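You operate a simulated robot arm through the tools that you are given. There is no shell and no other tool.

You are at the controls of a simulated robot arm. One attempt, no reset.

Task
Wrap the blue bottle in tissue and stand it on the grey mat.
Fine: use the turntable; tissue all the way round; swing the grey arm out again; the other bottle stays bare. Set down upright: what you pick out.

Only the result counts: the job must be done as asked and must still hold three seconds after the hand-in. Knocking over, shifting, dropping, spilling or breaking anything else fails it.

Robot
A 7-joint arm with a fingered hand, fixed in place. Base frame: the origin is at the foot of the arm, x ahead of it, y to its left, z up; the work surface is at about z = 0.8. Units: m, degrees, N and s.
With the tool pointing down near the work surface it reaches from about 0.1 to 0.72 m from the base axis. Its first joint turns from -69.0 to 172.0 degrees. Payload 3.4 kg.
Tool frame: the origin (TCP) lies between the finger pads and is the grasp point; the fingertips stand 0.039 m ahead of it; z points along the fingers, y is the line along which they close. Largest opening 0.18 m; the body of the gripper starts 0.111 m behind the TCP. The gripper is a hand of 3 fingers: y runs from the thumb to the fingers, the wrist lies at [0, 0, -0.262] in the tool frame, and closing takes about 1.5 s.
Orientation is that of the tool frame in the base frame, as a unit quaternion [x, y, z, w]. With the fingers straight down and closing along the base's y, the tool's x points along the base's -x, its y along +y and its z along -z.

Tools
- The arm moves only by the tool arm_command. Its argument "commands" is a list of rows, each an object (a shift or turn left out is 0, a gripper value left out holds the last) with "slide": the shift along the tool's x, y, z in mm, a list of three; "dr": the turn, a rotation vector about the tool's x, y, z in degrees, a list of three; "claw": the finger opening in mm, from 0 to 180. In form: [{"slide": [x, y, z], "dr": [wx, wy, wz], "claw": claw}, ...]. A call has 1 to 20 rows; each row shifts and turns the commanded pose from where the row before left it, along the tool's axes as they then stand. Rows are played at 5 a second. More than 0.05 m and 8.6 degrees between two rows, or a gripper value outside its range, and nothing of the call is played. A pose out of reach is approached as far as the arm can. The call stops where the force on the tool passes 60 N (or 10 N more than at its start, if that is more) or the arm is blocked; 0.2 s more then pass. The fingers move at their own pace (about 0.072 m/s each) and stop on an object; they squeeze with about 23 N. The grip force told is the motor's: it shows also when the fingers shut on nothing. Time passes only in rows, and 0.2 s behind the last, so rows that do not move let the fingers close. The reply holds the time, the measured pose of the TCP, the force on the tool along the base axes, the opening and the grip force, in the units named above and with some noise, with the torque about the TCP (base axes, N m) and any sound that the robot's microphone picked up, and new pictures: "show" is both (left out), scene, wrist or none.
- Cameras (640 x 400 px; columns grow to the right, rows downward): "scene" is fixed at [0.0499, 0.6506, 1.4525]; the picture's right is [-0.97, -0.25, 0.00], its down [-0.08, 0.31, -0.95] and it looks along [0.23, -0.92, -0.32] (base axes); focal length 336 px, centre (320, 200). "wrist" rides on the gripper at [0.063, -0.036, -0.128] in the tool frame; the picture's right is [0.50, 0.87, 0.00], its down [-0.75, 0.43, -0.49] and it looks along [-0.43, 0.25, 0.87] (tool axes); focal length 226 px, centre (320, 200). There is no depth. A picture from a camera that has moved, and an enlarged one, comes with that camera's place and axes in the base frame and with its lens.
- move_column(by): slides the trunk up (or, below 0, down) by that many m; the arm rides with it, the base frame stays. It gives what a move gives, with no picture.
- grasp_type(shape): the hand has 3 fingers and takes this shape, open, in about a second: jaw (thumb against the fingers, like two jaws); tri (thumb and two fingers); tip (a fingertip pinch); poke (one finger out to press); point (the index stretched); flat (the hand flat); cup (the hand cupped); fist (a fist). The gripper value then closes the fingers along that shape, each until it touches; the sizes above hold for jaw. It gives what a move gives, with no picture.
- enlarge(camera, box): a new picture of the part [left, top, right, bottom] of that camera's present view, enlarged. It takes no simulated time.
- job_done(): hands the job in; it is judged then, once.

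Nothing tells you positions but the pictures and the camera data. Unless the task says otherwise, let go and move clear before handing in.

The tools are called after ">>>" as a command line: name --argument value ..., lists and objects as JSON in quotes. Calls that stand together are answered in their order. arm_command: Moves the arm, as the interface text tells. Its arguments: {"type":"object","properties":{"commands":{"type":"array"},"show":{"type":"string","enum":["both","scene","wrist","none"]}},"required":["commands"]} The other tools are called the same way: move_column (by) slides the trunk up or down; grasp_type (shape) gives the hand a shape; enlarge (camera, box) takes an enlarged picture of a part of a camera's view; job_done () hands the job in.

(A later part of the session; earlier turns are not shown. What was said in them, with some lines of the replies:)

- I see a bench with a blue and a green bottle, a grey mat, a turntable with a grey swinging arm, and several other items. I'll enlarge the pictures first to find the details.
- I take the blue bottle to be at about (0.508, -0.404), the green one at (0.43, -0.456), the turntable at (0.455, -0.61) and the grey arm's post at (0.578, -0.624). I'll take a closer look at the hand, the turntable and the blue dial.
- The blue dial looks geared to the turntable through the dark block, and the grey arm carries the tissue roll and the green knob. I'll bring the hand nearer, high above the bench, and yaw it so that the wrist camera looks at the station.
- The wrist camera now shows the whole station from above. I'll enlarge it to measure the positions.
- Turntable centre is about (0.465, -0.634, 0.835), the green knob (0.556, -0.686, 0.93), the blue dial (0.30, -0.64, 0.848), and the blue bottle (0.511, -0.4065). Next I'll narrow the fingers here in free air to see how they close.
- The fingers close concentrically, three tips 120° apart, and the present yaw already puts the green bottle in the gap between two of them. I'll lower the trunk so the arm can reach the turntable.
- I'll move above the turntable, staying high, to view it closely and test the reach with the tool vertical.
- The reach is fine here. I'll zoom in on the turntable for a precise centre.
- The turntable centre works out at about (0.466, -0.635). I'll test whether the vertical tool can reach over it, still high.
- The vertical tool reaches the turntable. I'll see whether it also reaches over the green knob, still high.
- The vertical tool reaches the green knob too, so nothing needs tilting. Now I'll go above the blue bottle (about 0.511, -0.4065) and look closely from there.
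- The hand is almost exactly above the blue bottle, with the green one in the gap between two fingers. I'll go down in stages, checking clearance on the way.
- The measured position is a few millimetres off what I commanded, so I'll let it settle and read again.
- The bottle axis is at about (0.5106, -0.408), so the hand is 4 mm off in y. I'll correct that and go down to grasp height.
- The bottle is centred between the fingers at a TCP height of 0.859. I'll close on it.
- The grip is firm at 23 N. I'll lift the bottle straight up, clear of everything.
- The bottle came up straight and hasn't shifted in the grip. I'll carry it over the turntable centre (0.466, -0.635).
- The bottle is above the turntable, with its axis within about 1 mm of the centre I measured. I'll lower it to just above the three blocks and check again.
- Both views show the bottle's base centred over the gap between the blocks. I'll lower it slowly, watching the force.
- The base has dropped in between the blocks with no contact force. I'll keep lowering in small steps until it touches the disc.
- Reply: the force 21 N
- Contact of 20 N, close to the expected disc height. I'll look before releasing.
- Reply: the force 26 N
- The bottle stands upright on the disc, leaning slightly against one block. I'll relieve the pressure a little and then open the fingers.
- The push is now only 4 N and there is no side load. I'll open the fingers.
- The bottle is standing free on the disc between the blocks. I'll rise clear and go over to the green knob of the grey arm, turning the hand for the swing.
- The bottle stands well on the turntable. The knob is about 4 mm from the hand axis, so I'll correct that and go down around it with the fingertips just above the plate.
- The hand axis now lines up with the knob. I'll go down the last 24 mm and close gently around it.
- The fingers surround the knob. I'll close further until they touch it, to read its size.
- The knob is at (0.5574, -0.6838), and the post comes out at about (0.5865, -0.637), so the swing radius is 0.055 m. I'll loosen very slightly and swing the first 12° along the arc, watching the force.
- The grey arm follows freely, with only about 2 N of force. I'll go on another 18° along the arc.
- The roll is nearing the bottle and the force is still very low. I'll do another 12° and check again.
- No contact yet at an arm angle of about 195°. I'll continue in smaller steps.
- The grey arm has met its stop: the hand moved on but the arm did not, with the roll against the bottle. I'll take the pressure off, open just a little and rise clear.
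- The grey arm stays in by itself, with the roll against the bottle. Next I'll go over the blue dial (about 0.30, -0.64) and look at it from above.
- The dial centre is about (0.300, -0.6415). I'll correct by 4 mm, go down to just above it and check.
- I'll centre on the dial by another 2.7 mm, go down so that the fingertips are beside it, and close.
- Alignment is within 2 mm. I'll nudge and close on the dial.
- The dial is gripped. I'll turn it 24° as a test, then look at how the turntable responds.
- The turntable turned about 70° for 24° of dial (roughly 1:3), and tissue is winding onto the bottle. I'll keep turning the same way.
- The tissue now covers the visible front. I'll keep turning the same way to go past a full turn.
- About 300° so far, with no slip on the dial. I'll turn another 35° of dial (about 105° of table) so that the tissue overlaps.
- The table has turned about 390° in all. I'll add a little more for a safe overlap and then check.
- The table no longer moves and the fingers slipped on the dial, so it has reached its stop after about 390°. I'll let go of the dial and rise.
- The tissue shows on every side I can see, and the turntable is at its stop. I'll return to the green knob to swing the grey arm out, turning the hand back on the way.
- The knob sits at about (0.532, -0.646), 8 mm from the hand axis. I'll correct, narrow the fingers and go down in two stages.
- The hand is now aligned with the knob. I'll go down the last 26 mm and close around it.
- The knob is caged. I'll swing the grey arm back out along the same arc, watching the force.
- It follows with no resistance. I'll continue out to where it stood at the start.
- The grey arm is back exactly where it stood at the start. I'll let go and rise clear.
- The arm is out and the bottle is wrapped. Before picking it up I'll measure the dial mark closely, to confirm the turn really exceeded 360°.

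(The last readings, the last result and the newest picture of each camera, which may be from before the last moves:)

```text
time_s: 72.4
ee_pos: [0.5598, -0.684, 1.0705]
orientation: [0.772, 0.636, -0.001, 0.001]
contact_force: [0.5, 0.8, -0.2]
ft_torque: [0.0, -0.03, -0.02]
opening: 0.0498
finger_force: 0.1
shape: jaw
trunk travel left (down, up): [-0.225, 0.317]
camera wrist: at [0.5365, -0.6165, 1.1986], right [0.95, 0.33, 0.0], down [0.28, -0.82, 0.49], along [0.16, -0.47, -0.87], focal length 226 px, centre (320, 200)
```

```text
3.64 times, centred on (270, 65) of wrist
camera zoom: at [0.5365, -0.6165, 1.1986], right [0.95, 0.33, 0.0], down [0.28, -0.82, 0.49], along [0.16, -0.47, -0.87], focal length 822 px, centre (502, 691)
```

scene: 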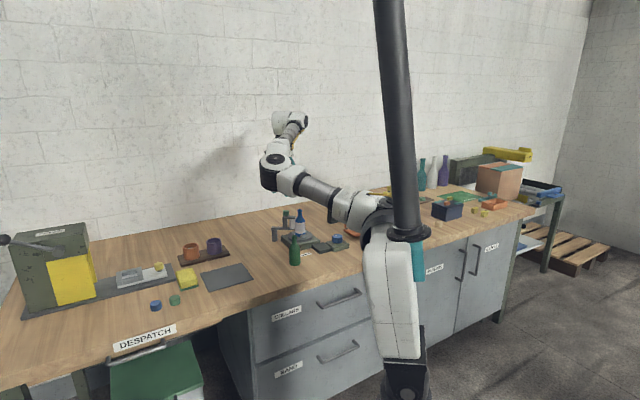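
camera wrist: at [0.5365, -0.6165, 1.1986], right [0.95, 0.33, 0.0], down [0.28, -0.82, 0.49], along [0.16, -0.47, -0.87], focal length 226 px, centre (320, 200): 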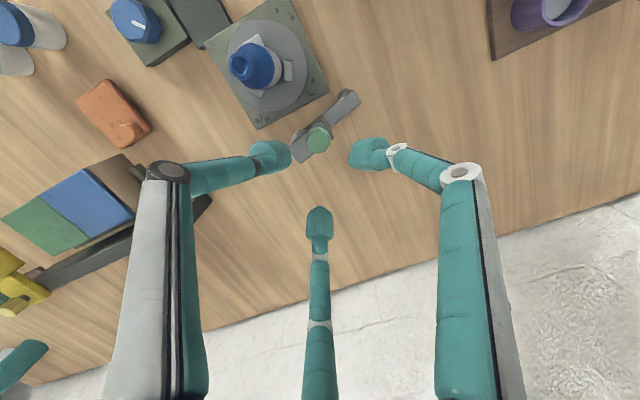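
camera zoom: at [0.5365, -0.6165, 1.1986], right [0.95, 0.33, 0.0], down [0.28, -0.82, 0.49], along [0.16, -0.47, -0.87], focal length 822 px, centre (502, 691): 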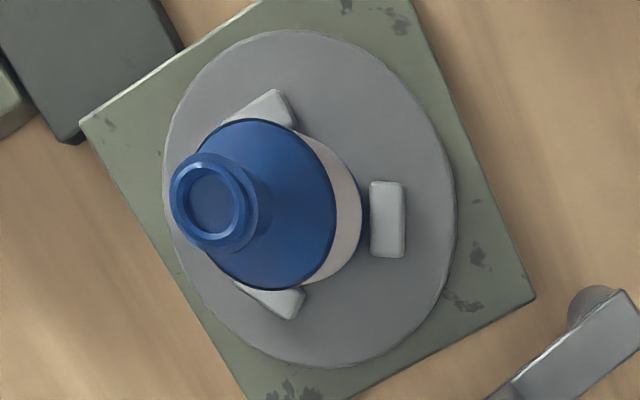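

The dial turned 129.9°, which at 1:3 is about 390° of table, and the blocks agree, so the tissue goes right round. Now I'll move back above the bottle with the same hand yaw as when I placed it.

>>> arm_command --commands '[{"slide": [9.8, -33.4, 0], "claw": 78}, {"slide": [9.8, -33.4, 0]}, {"slide": [9.8, -33.4, 0]}, {"dr": [0, 0, 8]}, {"dr": [0, 0, 8]}, {}, {}, {}]' --show "wrist"

>>> enlarge --camera "wrist" --box '[220, 60, 420, 200]'

```text
time_s: 74.2
ee_pos: [0.465, -0.6357, 1.0726]
orientation: [0.853, 0.522, -0.001, 0.001]
contact_force: [-0.2, -0.2, 0.6]
ft_torque: [-0.01, 0.0, 0.01]
opening: 0.0773
finger_force: 0.1
shape: jaw
trunk travel left (down, up): [-0.225, 0.317]
camera wrist: at [0.4612, -0.5629, 1.1994], right [1.0, 0.05, 0.0], down [0.04, -0.87, 0.49], along [0.03, -0.49, -0.87], focal length 226 px, centre (320, 200)
```

wrist: 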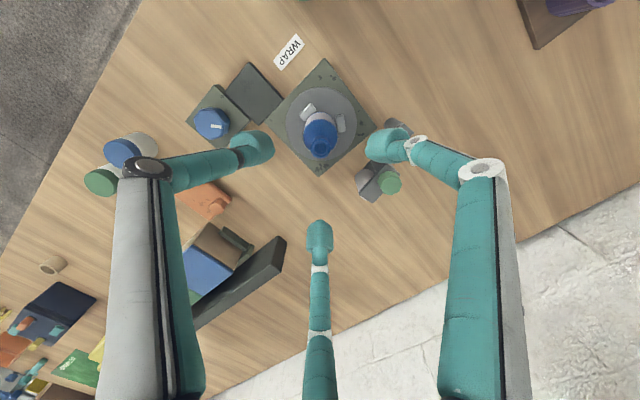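

```text
2.86 times, centred on (320, 130) of wrist
camera zoom: at [0.4612, -0.5629, 1.1994], right [1.0, 0.05, 0.0], down [0.04, -0.87, 0.49], along [0.03, -0.49, -0.87], focal length 646 px, centre (320, 400)
```

zoom: 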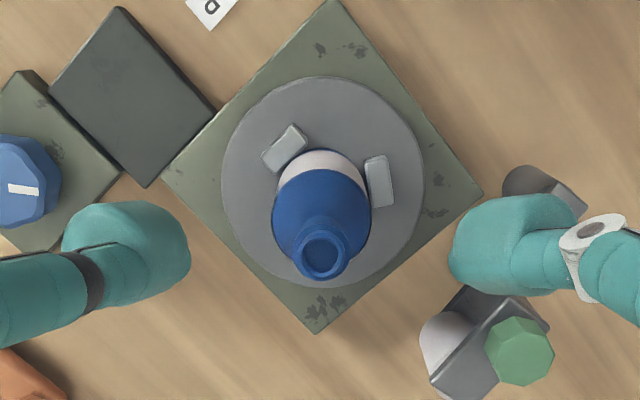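

The hand axis is on the bottle's axis. I'll lower around it.

>>> arm_command --commands '[{"slide": [0, 0, 40]}, {"slide": [0, 0, 40]}, {"slide": [0, 0, 40]}, {}, {}]' --show "wrist"

>>> enlarge --camera "wrist" --box '[220, 80, 420, 240]'

```text
time_s: 75.4
ee_pos: [0.465, -0.6375, 0.951]
orientation: [0.853, 0.522, 0.0, 0.001]
contact_force: [-0.2, -0.1, -0.4]
ft_torque: [0.02, 0.03, 0.02]
opening: 0.0773
finger_force: 0.0
shape: jaw
trunk travel left (down, up): [-0.225, 0.317]
camera wrist: at [0.4616, -0.5649, 1.0784], right [1.0, 0.05, 0.0], down [0.05, -0.87, 0.49], along [0.03, -0.49, -0.87], focal length 226 px, centre (320, 200)
```

wrist: 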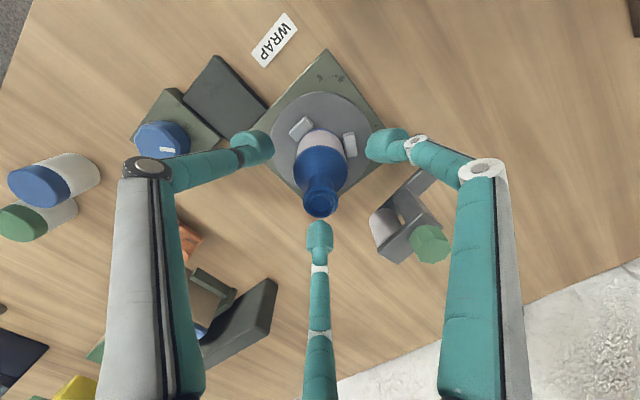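

```text
2.50 times, centred on (320, 160) of wrist
camera zoom: at [0.4616, -0.5649, 1.0784], right [1.0, 0.05, 0.0], down [0.05, -0.87, 0.49], along [0.03, -0.49, -0.87], focal length 565 px, centre (320, 300)
```

zoom: 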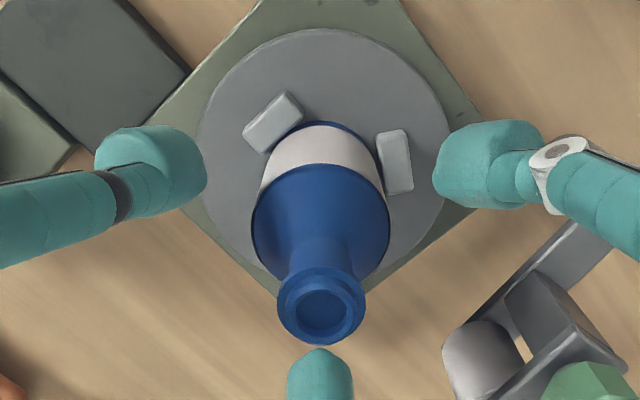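

>>> arm_command --commands '[{"slide": [0, 0, 25]}, {"slide": [0, 0, 25]}, {}, {}]' --show "wrist"

>>> enlarge --camera "wrist" --box '[220, 80, 420, 280]'

```text
time_s: 76.4
ee_pos: [0.4659, -0.6362, 0.9004]
orientation: [0.853, 0.522, -0.001, 0.0]
contact_force: [0.0, 0.4, -0.3]
ft_torque: [0.0, -0.02, -0.04]
opening: 0.0774
finger_force: 0.1
shape: jaw
trunk travel left (down, up): [-0.225, 0.317]
camera wrist: at [0.4616, -0.5641, 1.0288], right [1.0, 0.05, 0.0], down [0.05, -0.87, 0.49], along [0.03, -0.49, -0.87], focal length 226 px, centre (320, 200)
```

wrist: 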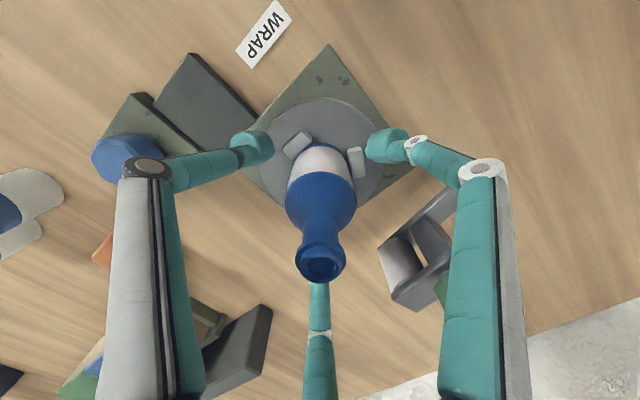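

```text
2.00 times, centred on (320, 180) of wrist
camera zoom: at [0.4616, -0.5641, 1.0288], right [1.0, 0.05, 0.0], down [0.05, -0.87, 0.49], along [0.03, -0.49, -0.87], focal length 452 px, centre (320, 240)
```

zoom: 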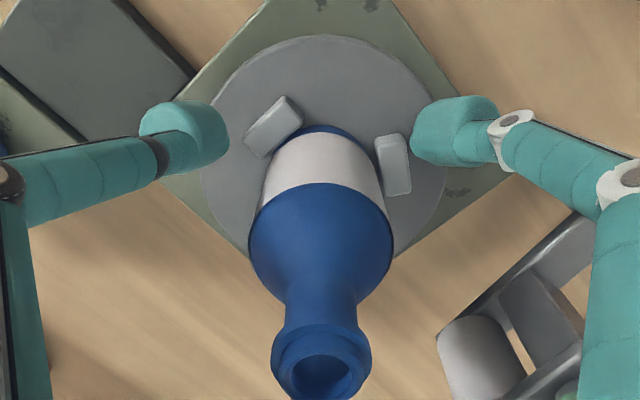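

The bottle is centred between the fingers. I'll close on it and lift gently.

>>> arm_command --commands '[{"claw": 55}, {}, {"claw": 30}, {}, {}, {}, {}]' --show "none"

```text
time_s: 78.0
ee_pos: [0.4644, -0.6369, 0.9007]
orientation: [0.853, 0.523, 0.001, 0.001]
contact_force: [-0.4, 0.5, -0.1]
ft_torque: [0.04, 0.04, -0.02]
opening: 0.0372
finger_force: 23.4
shape: jaw
trunk travel left (down, up): [-0.225, 0.317]
```

>>> arm_command --commands '[{"slide": [0, 0, -8]}, {"slide": [0, 0, -12]}, {"slide": [0, 0, -25]}, {"slide": [0, 0, -35]}, {"slide": [0, 0, -35]}, {}, {}]' --show "both"

>>> enlarge --camera "wrist" --box '[220, 80, 420, 300]'

>>> enlarge --camera "scene" --box '[260, 170, 340, 250]'

```text
time_s: 79.6
ee_pos: [0.464, -0.6363, 1.0159]
orientation: [0.853, 0.522, 0.001, 0.0]
contact_force: [-0.3, 0.0, -0.5]
ft_torque: [-0.04, -0.02, -0.02]
opening: 0.0372
finger_force: 23.1
shape: jaw
trunk travel left (down, up): [-0.225, 0.317]
camera wrist: at [0.4602, -0.565, 1.1446], right [1.0, 0.05, 0.0], down [0.04, -0.87, 0.49], along [0.03, -0.49, -0.87], focal length 226 px, centre (320, 200)
```

scene: 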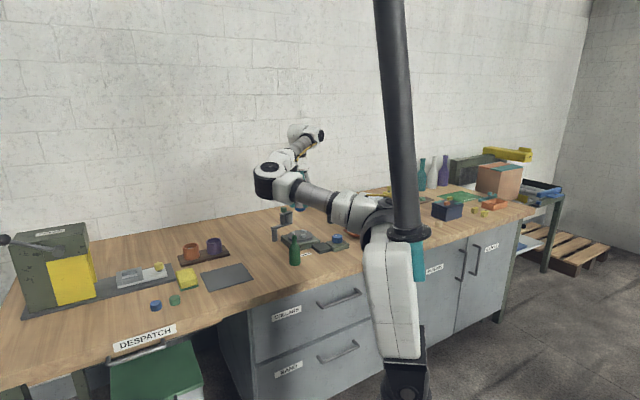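
wrist: 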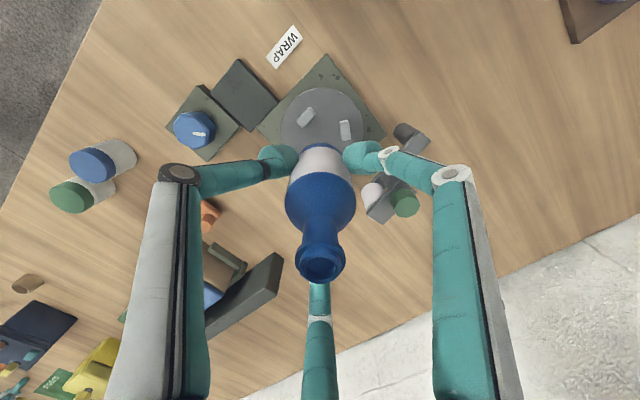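

```text
1.82 times, centred on (320, 190) of wrist
camera zoom: at [0.4602, -0.565, 1.1446], right [1.0, 0.05, 0.0], down [0.04, -0.87, 0.49], along [0.03, -0.49, -0.87], focal length 411 px, centre (320, 218)
```

zoom: 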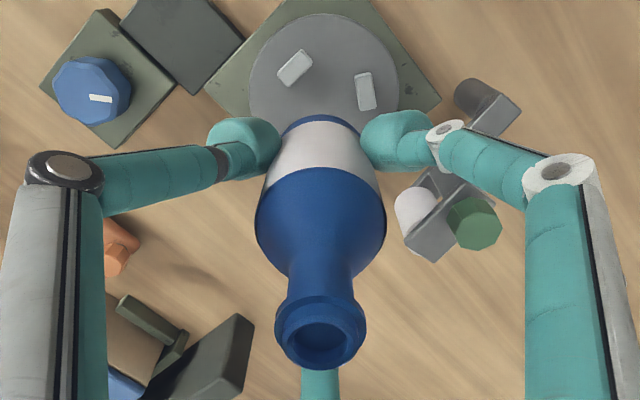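

```text
5.00 times, centred on (300, 210) of scene
camera zoom: at [0.0499, 0.6506, 1.4525], right [-0.97, -0.25, 0.0], down [-0.08, 0.31, -0.95], along [0.23, -0.92, -0.32], focal length 1679 px, centre (420, 150)
```

zoom: 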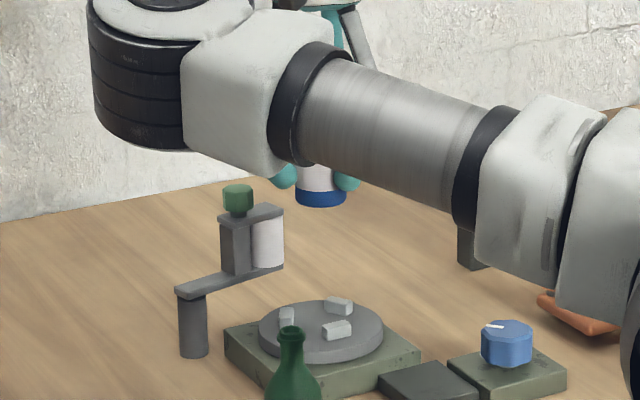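

The wrapped bottle is up and steady. I'll carry it over to the grey mat (centre about (0.642, -0.302)), high above everything.

>>> arm_command --commands '[{"slide": [37.8, 0.6, 0]}, {"slide": [37.8, 0.6, 0]}, {"slide": [37.8, 0.6, 0]}, {"slide": [37.8, 0.6, 0]}, {"slide": [37.8, 0.6, 0]}, {"slide": [37.8, 0.6, 0]}, {"slide": [37.8, 0.6, 0]}, {"slide": [37.8, 0.6, 0]}, {"slide": [37.8, 0.6, 0]}, {"slide": [37.8, 0.6, 0]}, {}, {}]' --show "both"

>>> enlarge --camera "scene" --box '[160, 170, 320, 290]'

```text
time_s: 82.2
ee_pos: [0.6491, -0.3317, 1.0195]
orientation: [0.853, 0.523, 0.0, -0.001]
contact_force: [-0.8, 0.1, -1.3]
ft_torque: [0.03, 0.01, 0.01]
opening: 0.0371
finger_force: 23.5
shape: jaw
out of reach, approached as far as the arm can: row 9, 10
trunk travel left (down, up): [-0.225, 0.317]
camera wrist: at [0.6454, -0.2603, 1.1467], right [1.0, 0.05, 0.0], down [0.05, -0.87, 0.49], along [0.03, -0.49, -0.87], focal length 226 px, centre (320, 200)
```

scene: 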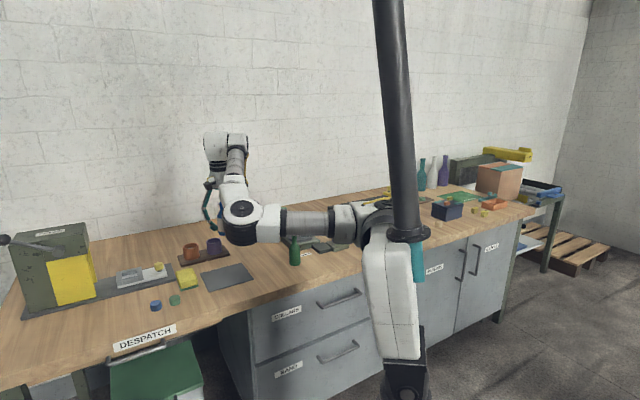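
wrist: 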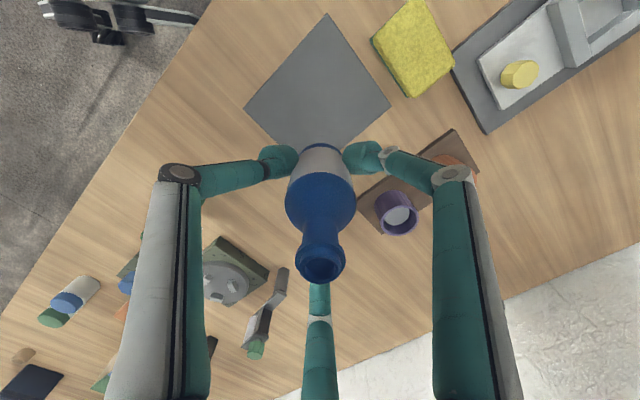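

```text
3.33 times, centred on (240, 230) of scene
camera zoom: at [0.0499, 0.6506, 1.4525], right [-0.97, -0.25, 0.0], down [-0.08, 0.31, -0.95], along [0.23, -0.92, -0.32], focal length 1119 px, centre (587, 100)
```

zoom: 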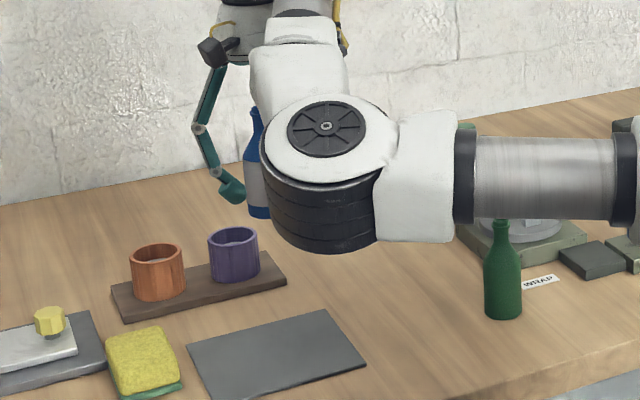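

Rows 9 and 10 fell short because of a joint limit at this hand yaw. I'll turn the hand some 40° with the bottle held high, which should free the wrist.

>>> arm_command --commands '[{"dr": [0, 0, -8]}, {"dr": [0, 0, -8]}, {"dr": [0, 0, -8]}, {"dr": [0, 0, -8]}, {"dr": [0, 0, -8]}, {}, {}]' --show "both"

```text
time_s: 83.8
ee_pos: [0.6494, -0.3342, 1.0167]
orientation: [0.622, 0.783, 0.0, 0.002]
contact_force: [0.9, -0.2, -1.3]
ft_torque: [0.02, 0.02, -0.01]
opening: 0.0373
finger_force: 23.1
shape: jaw
trunk travel left (down, up): [-0.225, 0.317]
camera wrist: at [0.6005, -0.2818, 1.1458], right [0.73, 0.68, 0.0], down [0.59, -0.64, 0.49], along [0.34, -0.36, -0.87], focal length 226 px, centre (320, 200)
```

scene: 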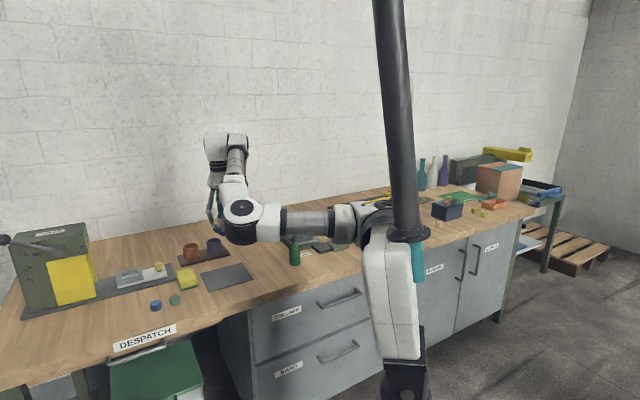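
wrist: 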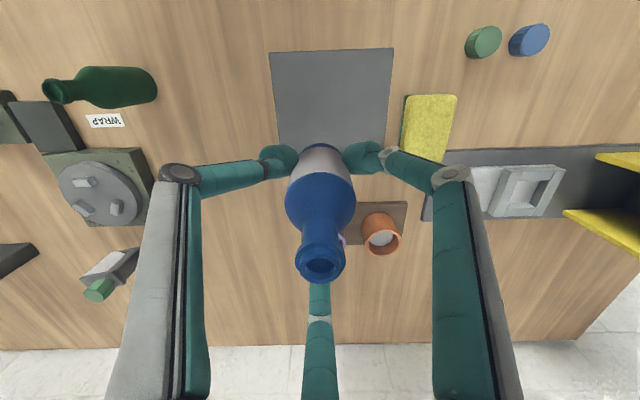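

The turn worked with no limit reported. Now I'll move the last 35 mm to the mat's centre.

>>> arm_command --commands '[{"slide": [12, 0.8, 0]}, {"slide": [12, 0.8, 0]}, {"slide": [12, 0.7, 0]}, {}, {}]' --show "wrist"

```text
time_s: 85.0
ee_pos: [0.6534, -0.3279, 1.0189]
orientation: [0.623, 0.782, 0.0, 0.001]
contact_force: [0.3, -0.1, -1.1]
ft_torque: [-0.01, -0.02, -0.01]
opening: 0.0372
finger_force: 23.4
shape: jaw
out of reach, approached as far as the arm can: row 1, 2, 3
trunk travel left (down, up): [-0.225, 0.317]
camera wrist: at [0.6051, -0.2754, 1.1471], right [0.73, 0.68, 0.0], down [0.59, -0.64, 0.49], along [0.34, -0.36, -0.87], focal length 226 px, centre (320, 200)
```

wrist: 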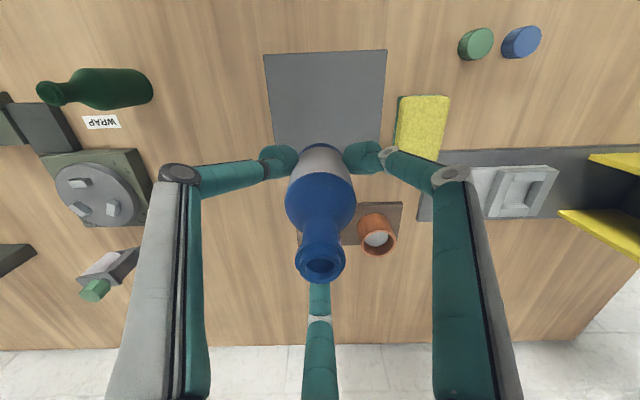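

It is still short of the mat centre at this height, though already over the mat. I'll lower a bit with the arm (nothing below but the mat) and see if the reach changes.

>>> arm_command --commands '[{"slide": [0, 0, 20]}, {"slide": [0, 0, 20]}, {"slide": [0, 0, 20]}, {}, {}]' --show "both"

```text
time_s: 86.2
ee_pos: [0.655, -0.3283, 0.96]
orientation: [0.622, 0.783, 0.0, 0.001]
contact_force: [-0.4, 0.0, -0.9]
ft_torque: [-0.03, 0.03, 0.0]
opening: 0.0372
finger_force: 22.8
shape: jaw
trunk travel left (down, up): [-0.225, 0.317]
camera wrist: at [0.6056, -0.2753, 1.0875], right [0.73, 0.68, 0.0], down [0.59, -0.64, 0.49], along [0.34, -0.36, -0.87], focal length 226 px, centre (320, 200)
```

scene: 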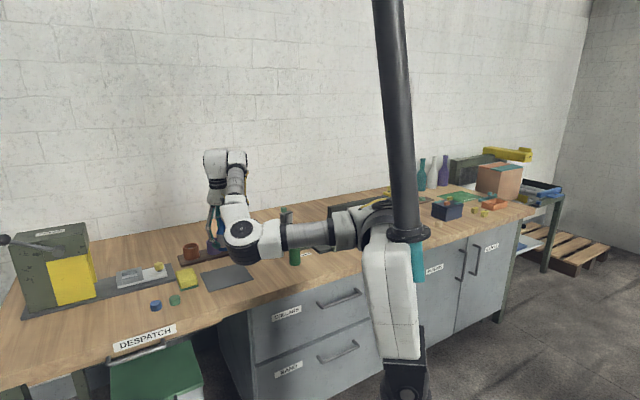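
wrist: 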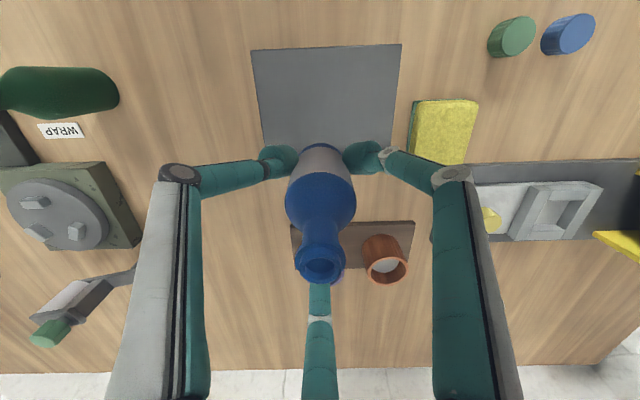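

>>> arm_command --commands '[{"slide": [10.4, -1.5, 0]}, {"slide": [10.4, -1.5, 0]}, {"slide": [10.4, -1.5, 0]}, {}, {}]' --show "wrist"

```text
time_s: 87.4
ee_pos: [0.6621, -0.3207, 0.9588]
orientation: [0.623, 0.782, 0.0, 0.001]
contact_force: [-0.4, 0.4, -1.7]
ft_torque: [-0.01, 0.04, -0.01]
opening: 0.0372
finger_force: 23.0
shape: jaw
out of reach, approached as far as the arm can: row 1, 2, 3
trunk travel left (down, up): [-0.225, 0.317]
camera wrist: at [0.6114, -0.2689, 1.0862], right [0.73, 0.68, 0.0], down [0.59, -0.64, 0.49], along [0.34, -0.36, -0.87], focal length 226 px, centre (320, 200)
```

wrist: 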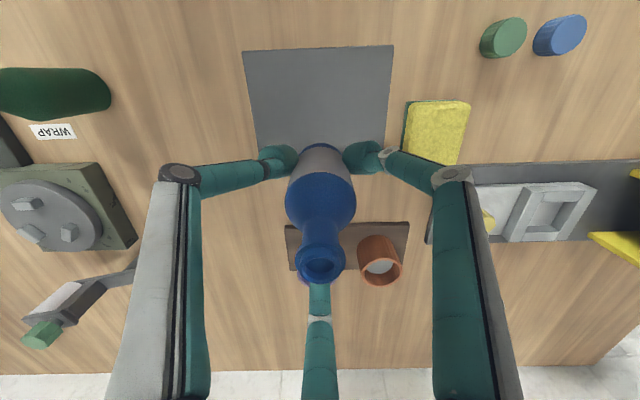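

The block seems to be the upper arm's swing limit: with the trunk this low the arm can't fold in toward the mat centre. Raising the trunk shortens the arm's horizontal span, so I'll raise it and come in from above.

>>> move_column --by 0.2

>>> arm_command --commands '[{"slide": [0, 0, 30]}, {"slide": [0, 0, 30]}, {}, {}]' --show "both"

```text
time_s: 89.5
ee_pos: [0.6611, -0.3228, 1.156]
orientation: [0.623, 0.783, 0.0, 0.001]
contact_force: [0.0, -0.7, -0.6]
ft_torque: [-0.01, 0.02, 0.0]
opening: 0.0372
finger_force: 23.0
shape: jaw
trunk travel left (down, up): [-0.425, 0.117]
```

```text
time_s: 90.5
ee_pos: [0.6624, -0.321, 1.097]
orientation: [0.622, 0.783, 0.0, 0.002]
contact_force: [0.1, -0.9, -0.8]
ft_torque: [0.02, 0.0, 0.04]
opening: 0.0369
finger_force: 22.5
shape: jaw
trunk travel left (down, up): [-0.425, 0.117]
camera wrist: at [0.6126, -0.2687, 1.2252], right [0.73, 0.68, 0.0], down [0.59, -0.64, 0.49], along [0.34, -0.36, -0.87], focal length 226 px, centre (320, 200)
```

scene: 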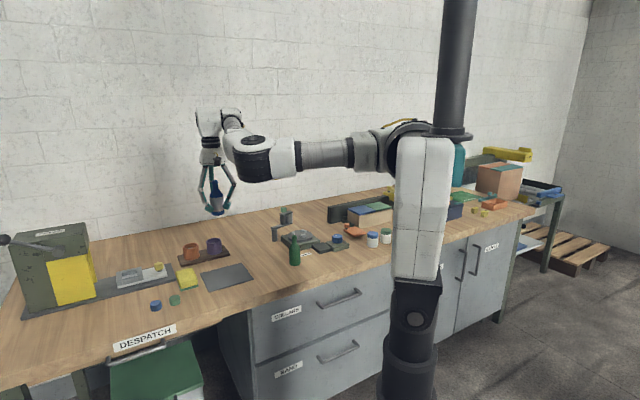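
wrist: 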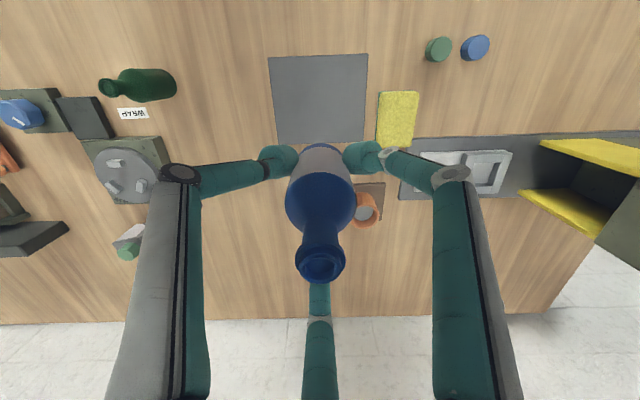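

Now the whole mat is visible: its centre is (0.643, -0.303). I'll move there horizontally.

>>> arm_command --commands '[{"slide": [11.5, -7.3, 0]}, {"slide": [11.5, -7.3, 0]}, {}, {}]' --show "none"

```text
time_s: 91.5
ee_pos: [0.6419, -0.3017, 1.097]
orientation: [0.623, 0.782, -0.001, 0.001]
contact_force: [0.1, 0.1, -1.9]
ft_torque: [0.02, 0.0, -0.01]
opening: 0.037
finger_force: 23.3
shape: jaw
trunk travel left (down, up): [-0.425, 0.117]
```

The bottle is over the mat centre. I'll lower most of the way with the trunk, which keeps x and y unchanged, and then check.

>>> move_column --by -0.18

>>> arm_command --commands '[{}]' --show "both"

>>> enlarge --camera "wrist" --box '[200, 60, 440, 290]'

>>> enlarge --camera "scene" --box '[160, 190, 300, 295]'

```text
time_s: 93.5
ee_pos: [0.6453, -0.3035, 0.8805]
orientation: [0.622, 0.782, -0.021, -0.025]
contact_force: [-0.6, 0.0, -1.9]
ft_torque: [0.0, 0.0, -0.02]
opening: 0.037
finger_force: 23.4
shape: jaw
trunk travel left (down, up): [-0.245, 0.297]
```

```text
time_s: 93.9
ee_pos: [0.6453, -0.3034, 0.8799]
orientation: [0.622, 0.782, -0.02, -0.024]
contact_force: [0.2, 0.3, -1.9]
ft_torque: [-0.01, -0.03, -0.03]
opening: 0.0369
finger_force: 22.9
shape: jaw
trunk travel left (down, up): [-0.245, 0.297]
camera wrist: at [0.6043, -0.2504, 1.0099], right [0.73, 0.68, -0.05], down [0.62, -0.64, 0.45], along [0.28, -0.36, -0.89], focal length 226 px, centre (320, 200)
```

scene: 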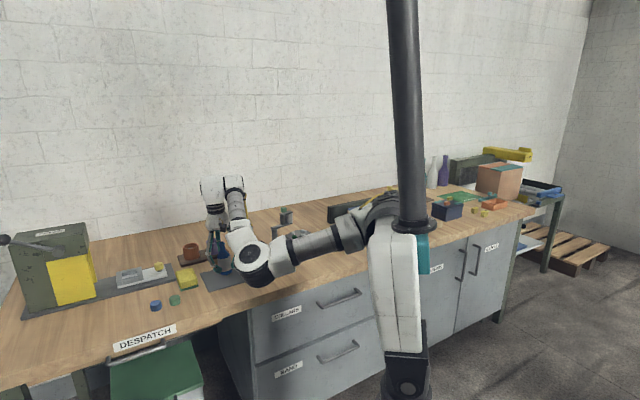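
wrist: 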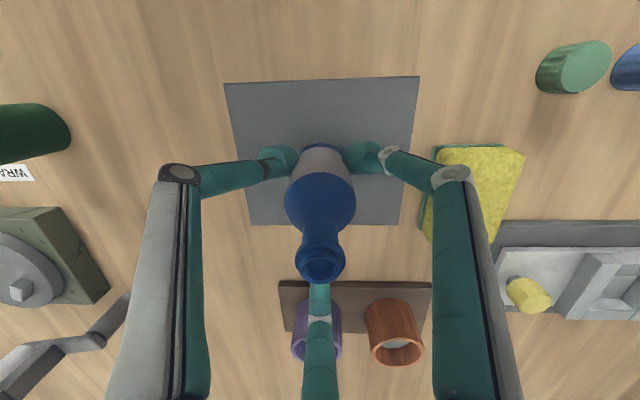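

```text
1.74 times, centred on (320, 175) of wrist
camera zoom: at [0.6043, -0.2504, 1.0099], right [0.73, 0.68, -0.05], down [0.62, -0.64, 0.45], along [0.28, -0.36, -0.89], focal length 393 px, centre (320, 244)
```

zoom: 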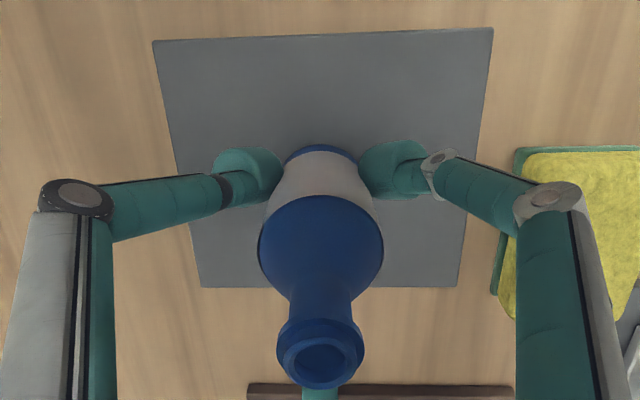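

```text
3.81 times, centred on (230, 242) of scene
camera zoom: at [0.0499, 0.6506, 1.4525], right [-0.97, -0.25, 0.0], down [-0.08, 0.31, -0.95], along [0.23, -0.92, -0.32], focal length 1279 px, centre (663, 38)
```

zoom: 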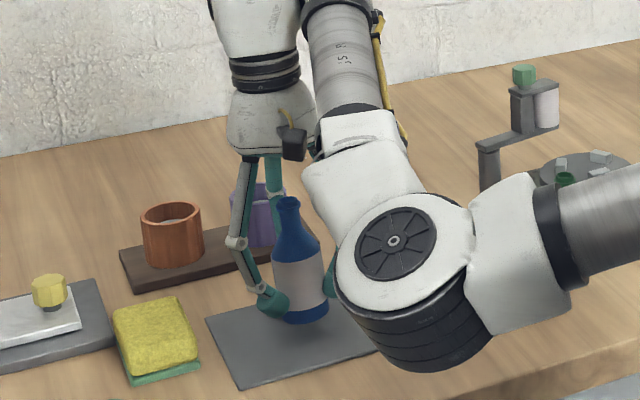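

The trunk move left the hand tilted by about 3.6° and lower than I expected, still 15 mm or so above the mat and with no contact. I'll straighten the tool before setting down.

>>> arm_command --commands '[{"slide": [0, 0, -5]}, {"dr": [-1.75, -0.4, 0]}, {"dr": [-1.75, -0.4, 0]}, {}, {}]' --show "both"

>>> enlarge --camera "scene" --box '[160, 190, 300, 295]'

```text
time_s: 95.1
ee_pos: [0.6488, -0.3046, 0.8841]
orientation: [0.622, 0.783, -0.002, 0.0]
contact_force: [-0.5, 0.4, -1.0]
ft_torque: [0.01, 0.01, -0.02]
opening: 0.0373
finger_force: 23.2
shape: jaw
out of reach, approached as far as the arm can: row 3
trunk travel left (down, up): [-0.245, 0.297]
camera wrist: at [0.599, -0.2526, 1.0113], right [0.73, 0.68, 0.0], down [0.59, -0.64, 0.49], along [0.33, -0.36, -0.87], focal length 226 px, centre (320, 200)
```

scene: 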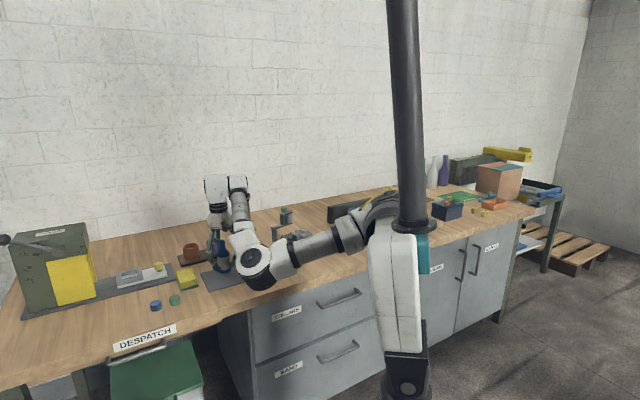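
wrist: 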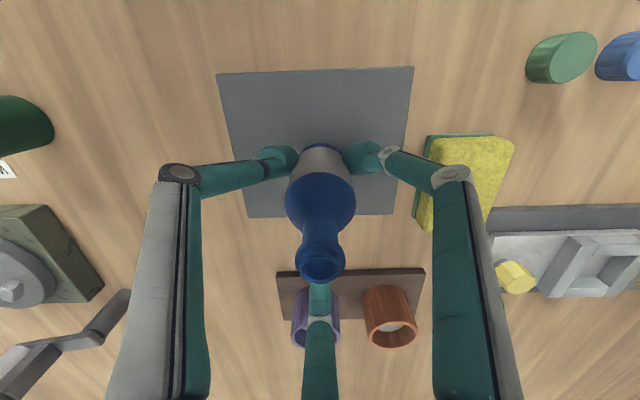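

```text
3.81 times, centred on (230, 242) of scene
camera zoom: at [0.0499, 0.6506, 1.4525], right [-0.97, -0.25, 0.0], down [-0.08, 0.31, -0.95], along [0.23, -0.92, -0.32], focal length 1279 px, centre (663, 38)
```

zoom: 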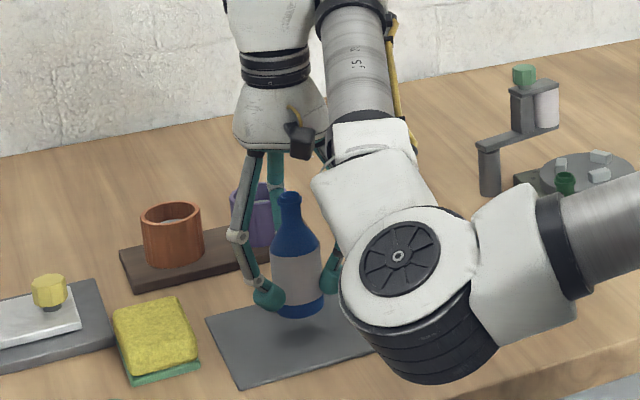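

The bottle is upright again, over the mat within 6 mm of its centre and about 18 mm above it. I'll lower in small steps until it touches.

>>> arm_command --commands '[{"slide": [0, 0, 4]}, {"slide": [0, 0, 4]}, {"slide": [0, 0, 4]}, {}, {}]' --show "none"

```text
time_s: 96.3
ee_pos: [0.6479, -0.3064, 0.8724]
orientation: [0.623, 0.783, -0.001, 0.0]
contact_force: [-0.4, 0.0, -1.4]
ft_torque: [-0.02, 0.01, -0.03]
opening: 0.0371
finger_force: 23.1
shape: jaw
trunk travel left (down, up): [-0.245, 0.297]
```

>>> arm_command --commands '[{"slide": [0, 0, 2.5]}, {"slide": [0, 0, 2.5]}, {}, {}]' --show "none"

```text
time_s: 97.3
ee_pos: [0.6481, -0.3051, 0.8659]
orientation: [0.622, 0.783, -0.001, 0.001]
contact_force: [0.2, 0.1, -1.3]
ft_torque: [0.0, -0.04, 0.01]
opening: 0.0372
finger_force: 22.9
shape: jaw
trunk travel left (down, up): [-0.245, 0.297]
```

>>> arm_command --commands '[{"slide": [0, 0, 1.5]}, {"slide": [0, 0, 1.5]}, {}, {}]' --show "wrist"

>>> enlarge --camera "scene" --box '[190, 210, 270, 280]'

```text
time_s: 98.3
ee_pos: [0.6479, -0.3052, 0.8642]
orientation: [0.623, 0.782, -0.001, 0.0]
contact_force: [-1.0, -0.5, 2.3]
ft_torque: [-0.05, 0.05, -0.02]
opening: 0.0372
finger_force: 23.1
shape: jaw
trunk travel left (down, up): [-0.245, 0.297]
camera wrist: at [0.5987, -0.2525, 0.9916], right [0.73, 0.68, 0.0], down [0.59, -0.64, 0.49], along [0.34, -0.36, -0.87], focal length 226 px, centre (320, 200)
```

wrist: 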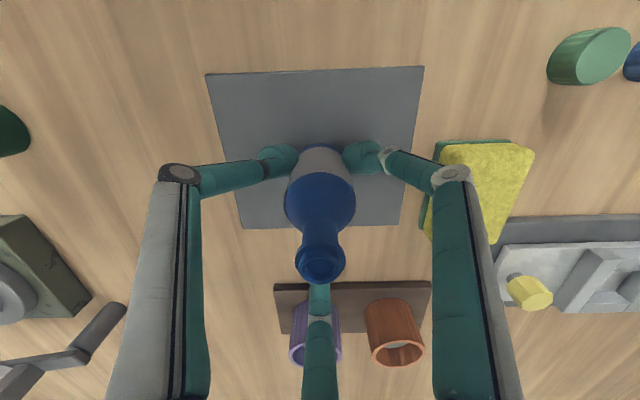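

```text
5.71 times, centred on (230, 245) of scene
camera zoom: at [0.0499, 0.6506, 1.4525], right [-0.97, -0.25, 0.0], down [-0.08, 0.31, -0.95], along [0.23, -0.92, -0.32], focal length 1919 px, centre (834, -57)
```

zoom: 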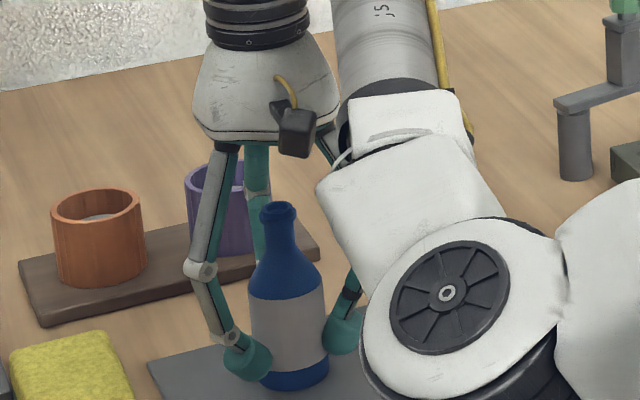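

First touch: the force went from -1.3 to +2.3 N. I'll go 1 mm more for a firm stand, then let go.

>>> arm_command --commands '[{"slide": [0, 0, 1]}, {}, {}]' --show "none"

```text
time_s: 99.1
ee_pos: [0.649, -0.3066, 0.8639]
orientation: [0.622, 0.783, 0.0, 0.001]
contact_force: [0.8, -0.1, 9.0]
ft_torque: [-0.06, 0.0, 0.02]
opening: 0.0372
finger_force: 23.5
shape: jaw
trunk travel left (down, up): [-0.245, 0.297]
```

It stands firmly on the mat, with 9 N and no side load. I'll open the fingers.

>>> arm_command --commands '[{"slide": [0, 0, -0.7], "claw": 42}, {}, {"claw": 52}, {}, {"claw": 75}, {}, {}]' --show "wrist"

>>> enlarge --camera "wrist" --box '[200, 60, 440, 290]'

>>> enlarge --camera "scene" --box '[190, 210, 270, 280]'

```text
time_s: 100.7
ee_pos: [0.6479, -0.3051, 0.8604]
orientation: [0.623, 0.782, -0.001, 0.0]
contact_force: [-0.6, 0.6, -0.2]
ft_torque: [0.01, -0.02, 0.0]
opening: 0.0746
finger_force: 0.1
shape: jaw
trunk travel left (down, up): [-0.245, 0.297]
camera wrist: at [0.5988, -0.2528, 0.9909], right [0.73, 0.68, 0.0], down [0.59, -0.64, 0.49], along [0.33, -0.36, -0.87], focal length 226 px, centre (320, 200)
```

wrist: 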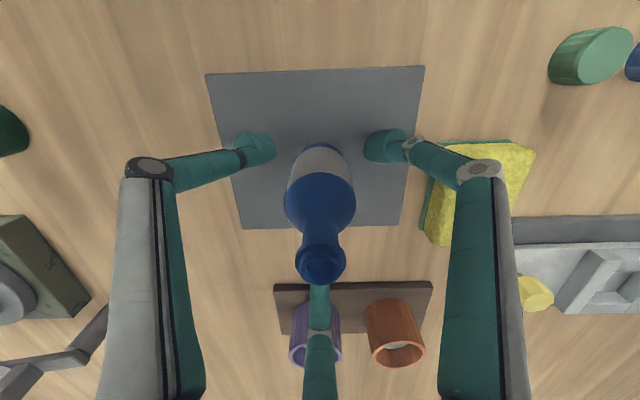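

```text
1.74 times, centred on (320, 175) of wrist
camera zoom: at [0.5988, -0.2528, 0.9909], right [0.73, 0.68, 0.0], down [0.59, -0.64, 0.49], along [0.33, -0.36, -0.87], focal length 393 px, centre (320, 244)
```

zoom: 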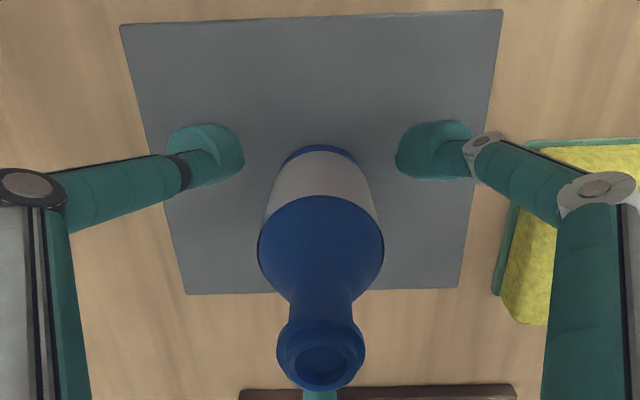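

```text
5.71 times, centred on (230, 245) of scene
camera zoom: at [0.0499, 0.6506, 1.4525], right [-0.97, -0.25, 0.0], down [-0.08, 0.31, -0.95], along [0.23, -0.92, -0.32], focal length 1919 px, centre (834, -57)
```

zoom: 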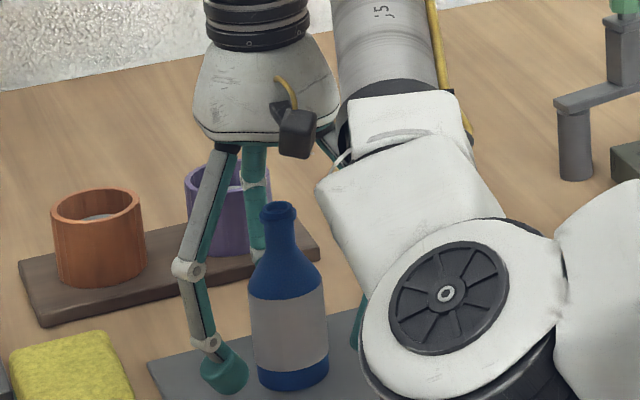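

The wrapped bottle stands free on the mat. To leave without brushing it, I'll open a bit wider and raise with the trunk in steps, which keeps the hand's x and y.

>>> arm_command --commands '[{"claw": 95}, {}, {}, {}]' --show "wrist"

>>> move_column --by 0.03

```text
time_s: 101.7
ee_pos: [0.6472, -0.3066, 0.8628]
orientation: [0.623, 0.783, -0.001, 0.001]
contact_force: [-0.2, 0.1, 0.3]
ft_torque: [0.0, 0.02, -0.01]
opening: 0.0943
finger_force: 0.2
shape: jaw
trunk travel left (down, up): [-0.245, 0.297]
camera wrist: at [0.5987, -0.2528, 0.9908], right [0.73, 0.68, 0.0], down [0.59, -0.64, 0.49], along [0.33, -0.36, -0.87], focal length 226 px, centre (320, 200)
```

wrist: 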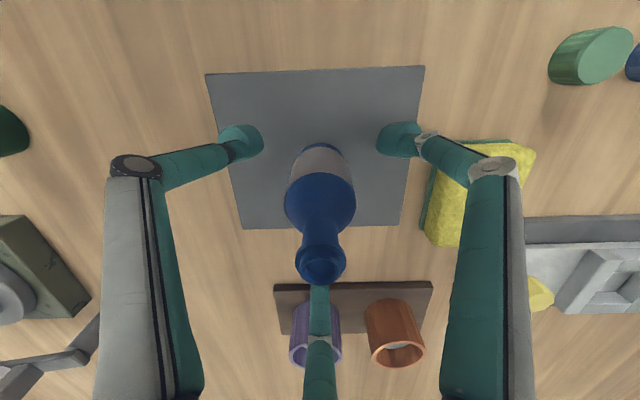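

```text
time_s: 102.5
ee_pos: [0.6478, -0.3057, 0.892]
orientation: [0.623, 0.782, -0.001, -0.001]
contact_force: [0.8, -0.1, -0.1]
ft_torque: [-0.01, 0.01, 0.01]
opening: 0.0946
finger_force: 0.0
shape: jaw
trunk travel left (down, up): [-0.275, 0.267]
```

The trunk raise was straight, with no tilt or contact. I'll continue up until the hand is well above the bottle.

>>> move_column --by 0.06

>>> move_column --by 0.12

>>> arm_command --commands '[{}]' --show "both"

>>> enlarge --camera "scene" --box '[160, 200, 320, 300]'

>>> enlarge --camera "wrist" --box '[220, 40, 420, 200]'

```text
time_s: 103.5
ee_pos: [0.6478, -0.305, 0.9527]
orientation: [0.622, 0.783, -0.001, -0.001]
contact_force: [1.0, -0.4, 0.7]
ft_torque: [-0.02, 0.0, 0.01]
opening: 0.0948
finger_force: 0.1
shape: jaw
trunk travel left (down, up): [-0.335, 0.207]
```

```text
time_s: 105.0
ee_pos: [0.6474, -0.3065, 1.0713]
orientation: [0.623, 0.783, -0.001, 0.0]
contact_force: [-0.8, 0.0, 0.2]
ft_torque: [-0.01, 0.01, -0.01]
opening: 0.0943
finger_force: 0.0
shape: jaw
trunk travel left (down, up): [-0.455, 0.087]
```

```text
time_s: 105.4
ee_pos: [0.6475, -0.3058, 1.0731]
orientation: [0.622, 0.783, -0.001, 0.0]
contact_force: [0.1, 0.1, -0.4]
ft_torque: [-0.04, -0.02, -0.02]
opening: 0.0946
finger_force: 0.1
shape: jaw
trunk travel left (down, up): [-0.455, 0.087]
camera wrist: at [0.5988, -0.2528, 1.2009], right [0.73, 0.68, 0.0], down [0.59, -0.64, 0.49], along [0.33, -0.36, -0.87], focal length 226 px, centre (320, 200)
```

scene: 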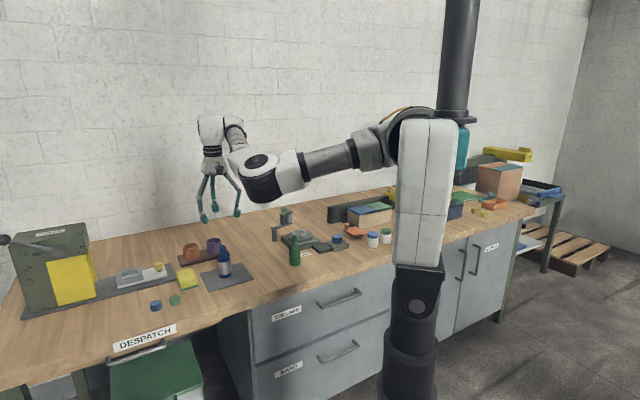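
wrist: 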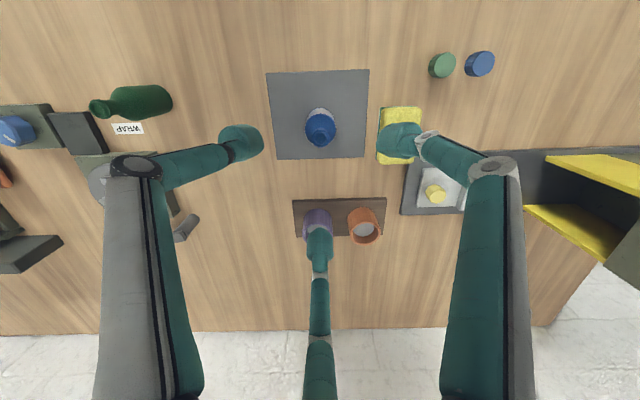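

```text
4.00 times, centred on (240, 250) of scene
camera zoom: at [0.0499, 0.6506, 1.4525], right [-0.97, -0.25, 0.0], down [-0.08, 0.31, -0.95], along [0.23, -0.92, -0.32], focal length 1343 px, centre (640, 0)
```

zoom: 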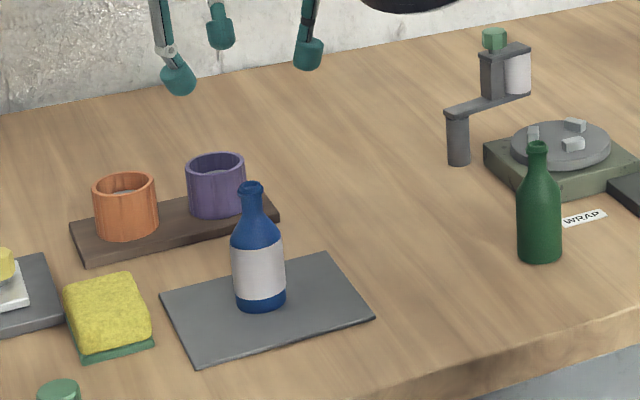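

```text
2.50 times, centred on (320, 120) of wrist
camera zoom: at [0.5988, -0.2528, 1.2009], right [0.73, 0.68, 0.0], down [0.59, -0.64, 0.49], along [0.33, -0.36, -0.87], focal length 565 px, centre (320, 400)
```

zoom: 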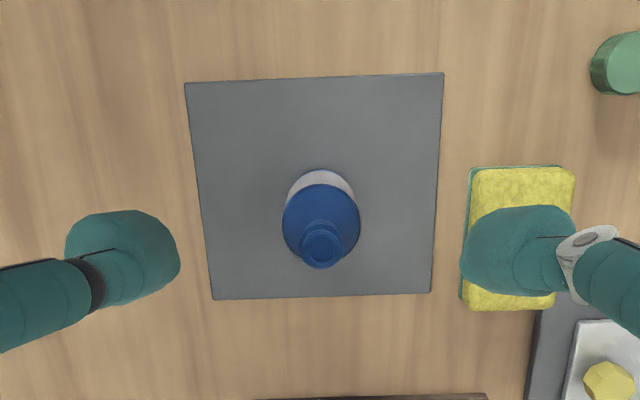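

The bottle stands wrapped and upright near the mat's centre, the green bottle is bare and in place, and the grey arm is out. I'll turn the hand, well above, to see the tissue from another side before handing in.

>>> arm_command --commands '[{"dr": [0, 0, -8.5]}, {"dr": [0, 0, -8.5]}, {"dr": [0, 0, -8.5]}, {"dr": [0, 0, -8.5]}, {"dr": [0, 0, -8.5]}, {"dr": [0, 0, -8.5]}, {"dr": [0, 0, -8.5]}, {"dr": [0, 0, -8.5]}, {"dr": [0, 0, -8.5]}, {"slide": [20, 20, 0]}, {"slide": [20, 20, 0]}, {}]' --show "both"

>>> enlarge --camera "wrist" --box '[220, 40, 460, 200]'

```text
time_s: 108.0
ee_pos: [0.6239, -0.2753, 1.0666]
orientation: [0.004, 1.0, 0.0, 0.0]
contact_force: [-1.3, -0.1, -0.2]
ft_torque: [0.01, 0.0, 0.0]
opening: 0.0946
finger_force: 0.1
shape: jaw
out of reach, approached as far as the arm can: row 11
trunk travel left (down, up): [-0.455, 0.087]
camera wrist: at [0.5609, -0.3118, 1.1952], right [-0.49, 0.87, 0.0], down [0.76, 0.43, 0.49], along [0.43, 0.24, -0.87], focal length 226 px, centre (320, 200)
```

scene: 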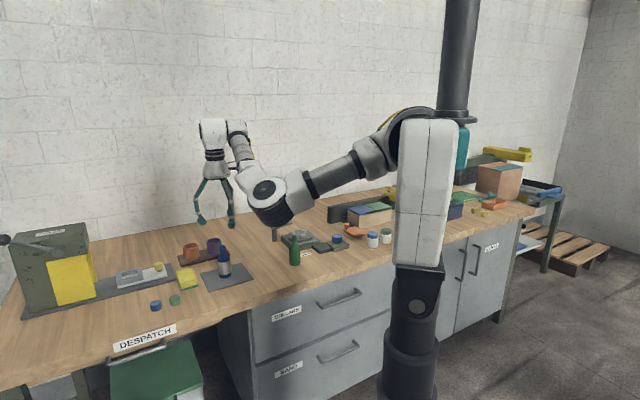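
wrist: 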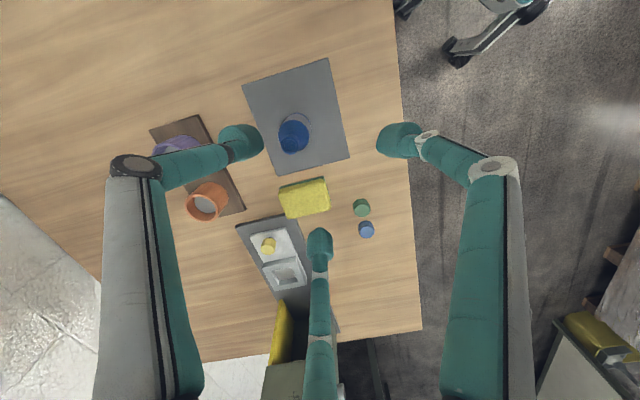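

```text
2.50 times, centred on (340, 120) of wrist
camera zoom: at [0.5609, -0.3118, 1.1952], right [-0.49, 0.87, 0.0], down [0.76, 0.43, 0.49], along [0.43, 0.24, -0.87], focal length 565 px, centre (270, 400)
```

zoom: 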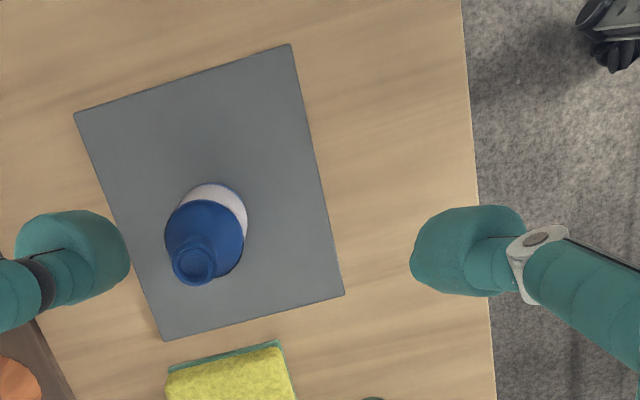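

The tissue shows white from every side seen, and the bottle stands upright on the grey mat. The grey arm is swung out, the green bottle is untouched and the hand is clear, so I'm handing the job in.

>>> job_done

```text
The job is handed in.
```

The blue bottle is wrapped in tissue and standing upright on the grey mat, a few millimetres from its centre. I've handed the job in.

- **Wrap:** I stood the bottle on the turntable and swung the grey arm in until it met its stop. I then turned the blue dial 130°, which turned the table about 390°. That is a full turn plus some overlap. The tissue showed on every side I could see, though I did not view the bottle from directly behind.
- **Grey arm:** it is swung out again, in the same position as at the start.
- **Green bottle:** it is still bare and where it was.
- **Other items:** nothing else moved as far as I could see.
- **At the mat:** the first approach fell short of the mat centre because of an arm limit, and lowering with the trunk tilted the hand by about 3.6°. I straightened it before the bottle touched the mat, so it was set down upright.
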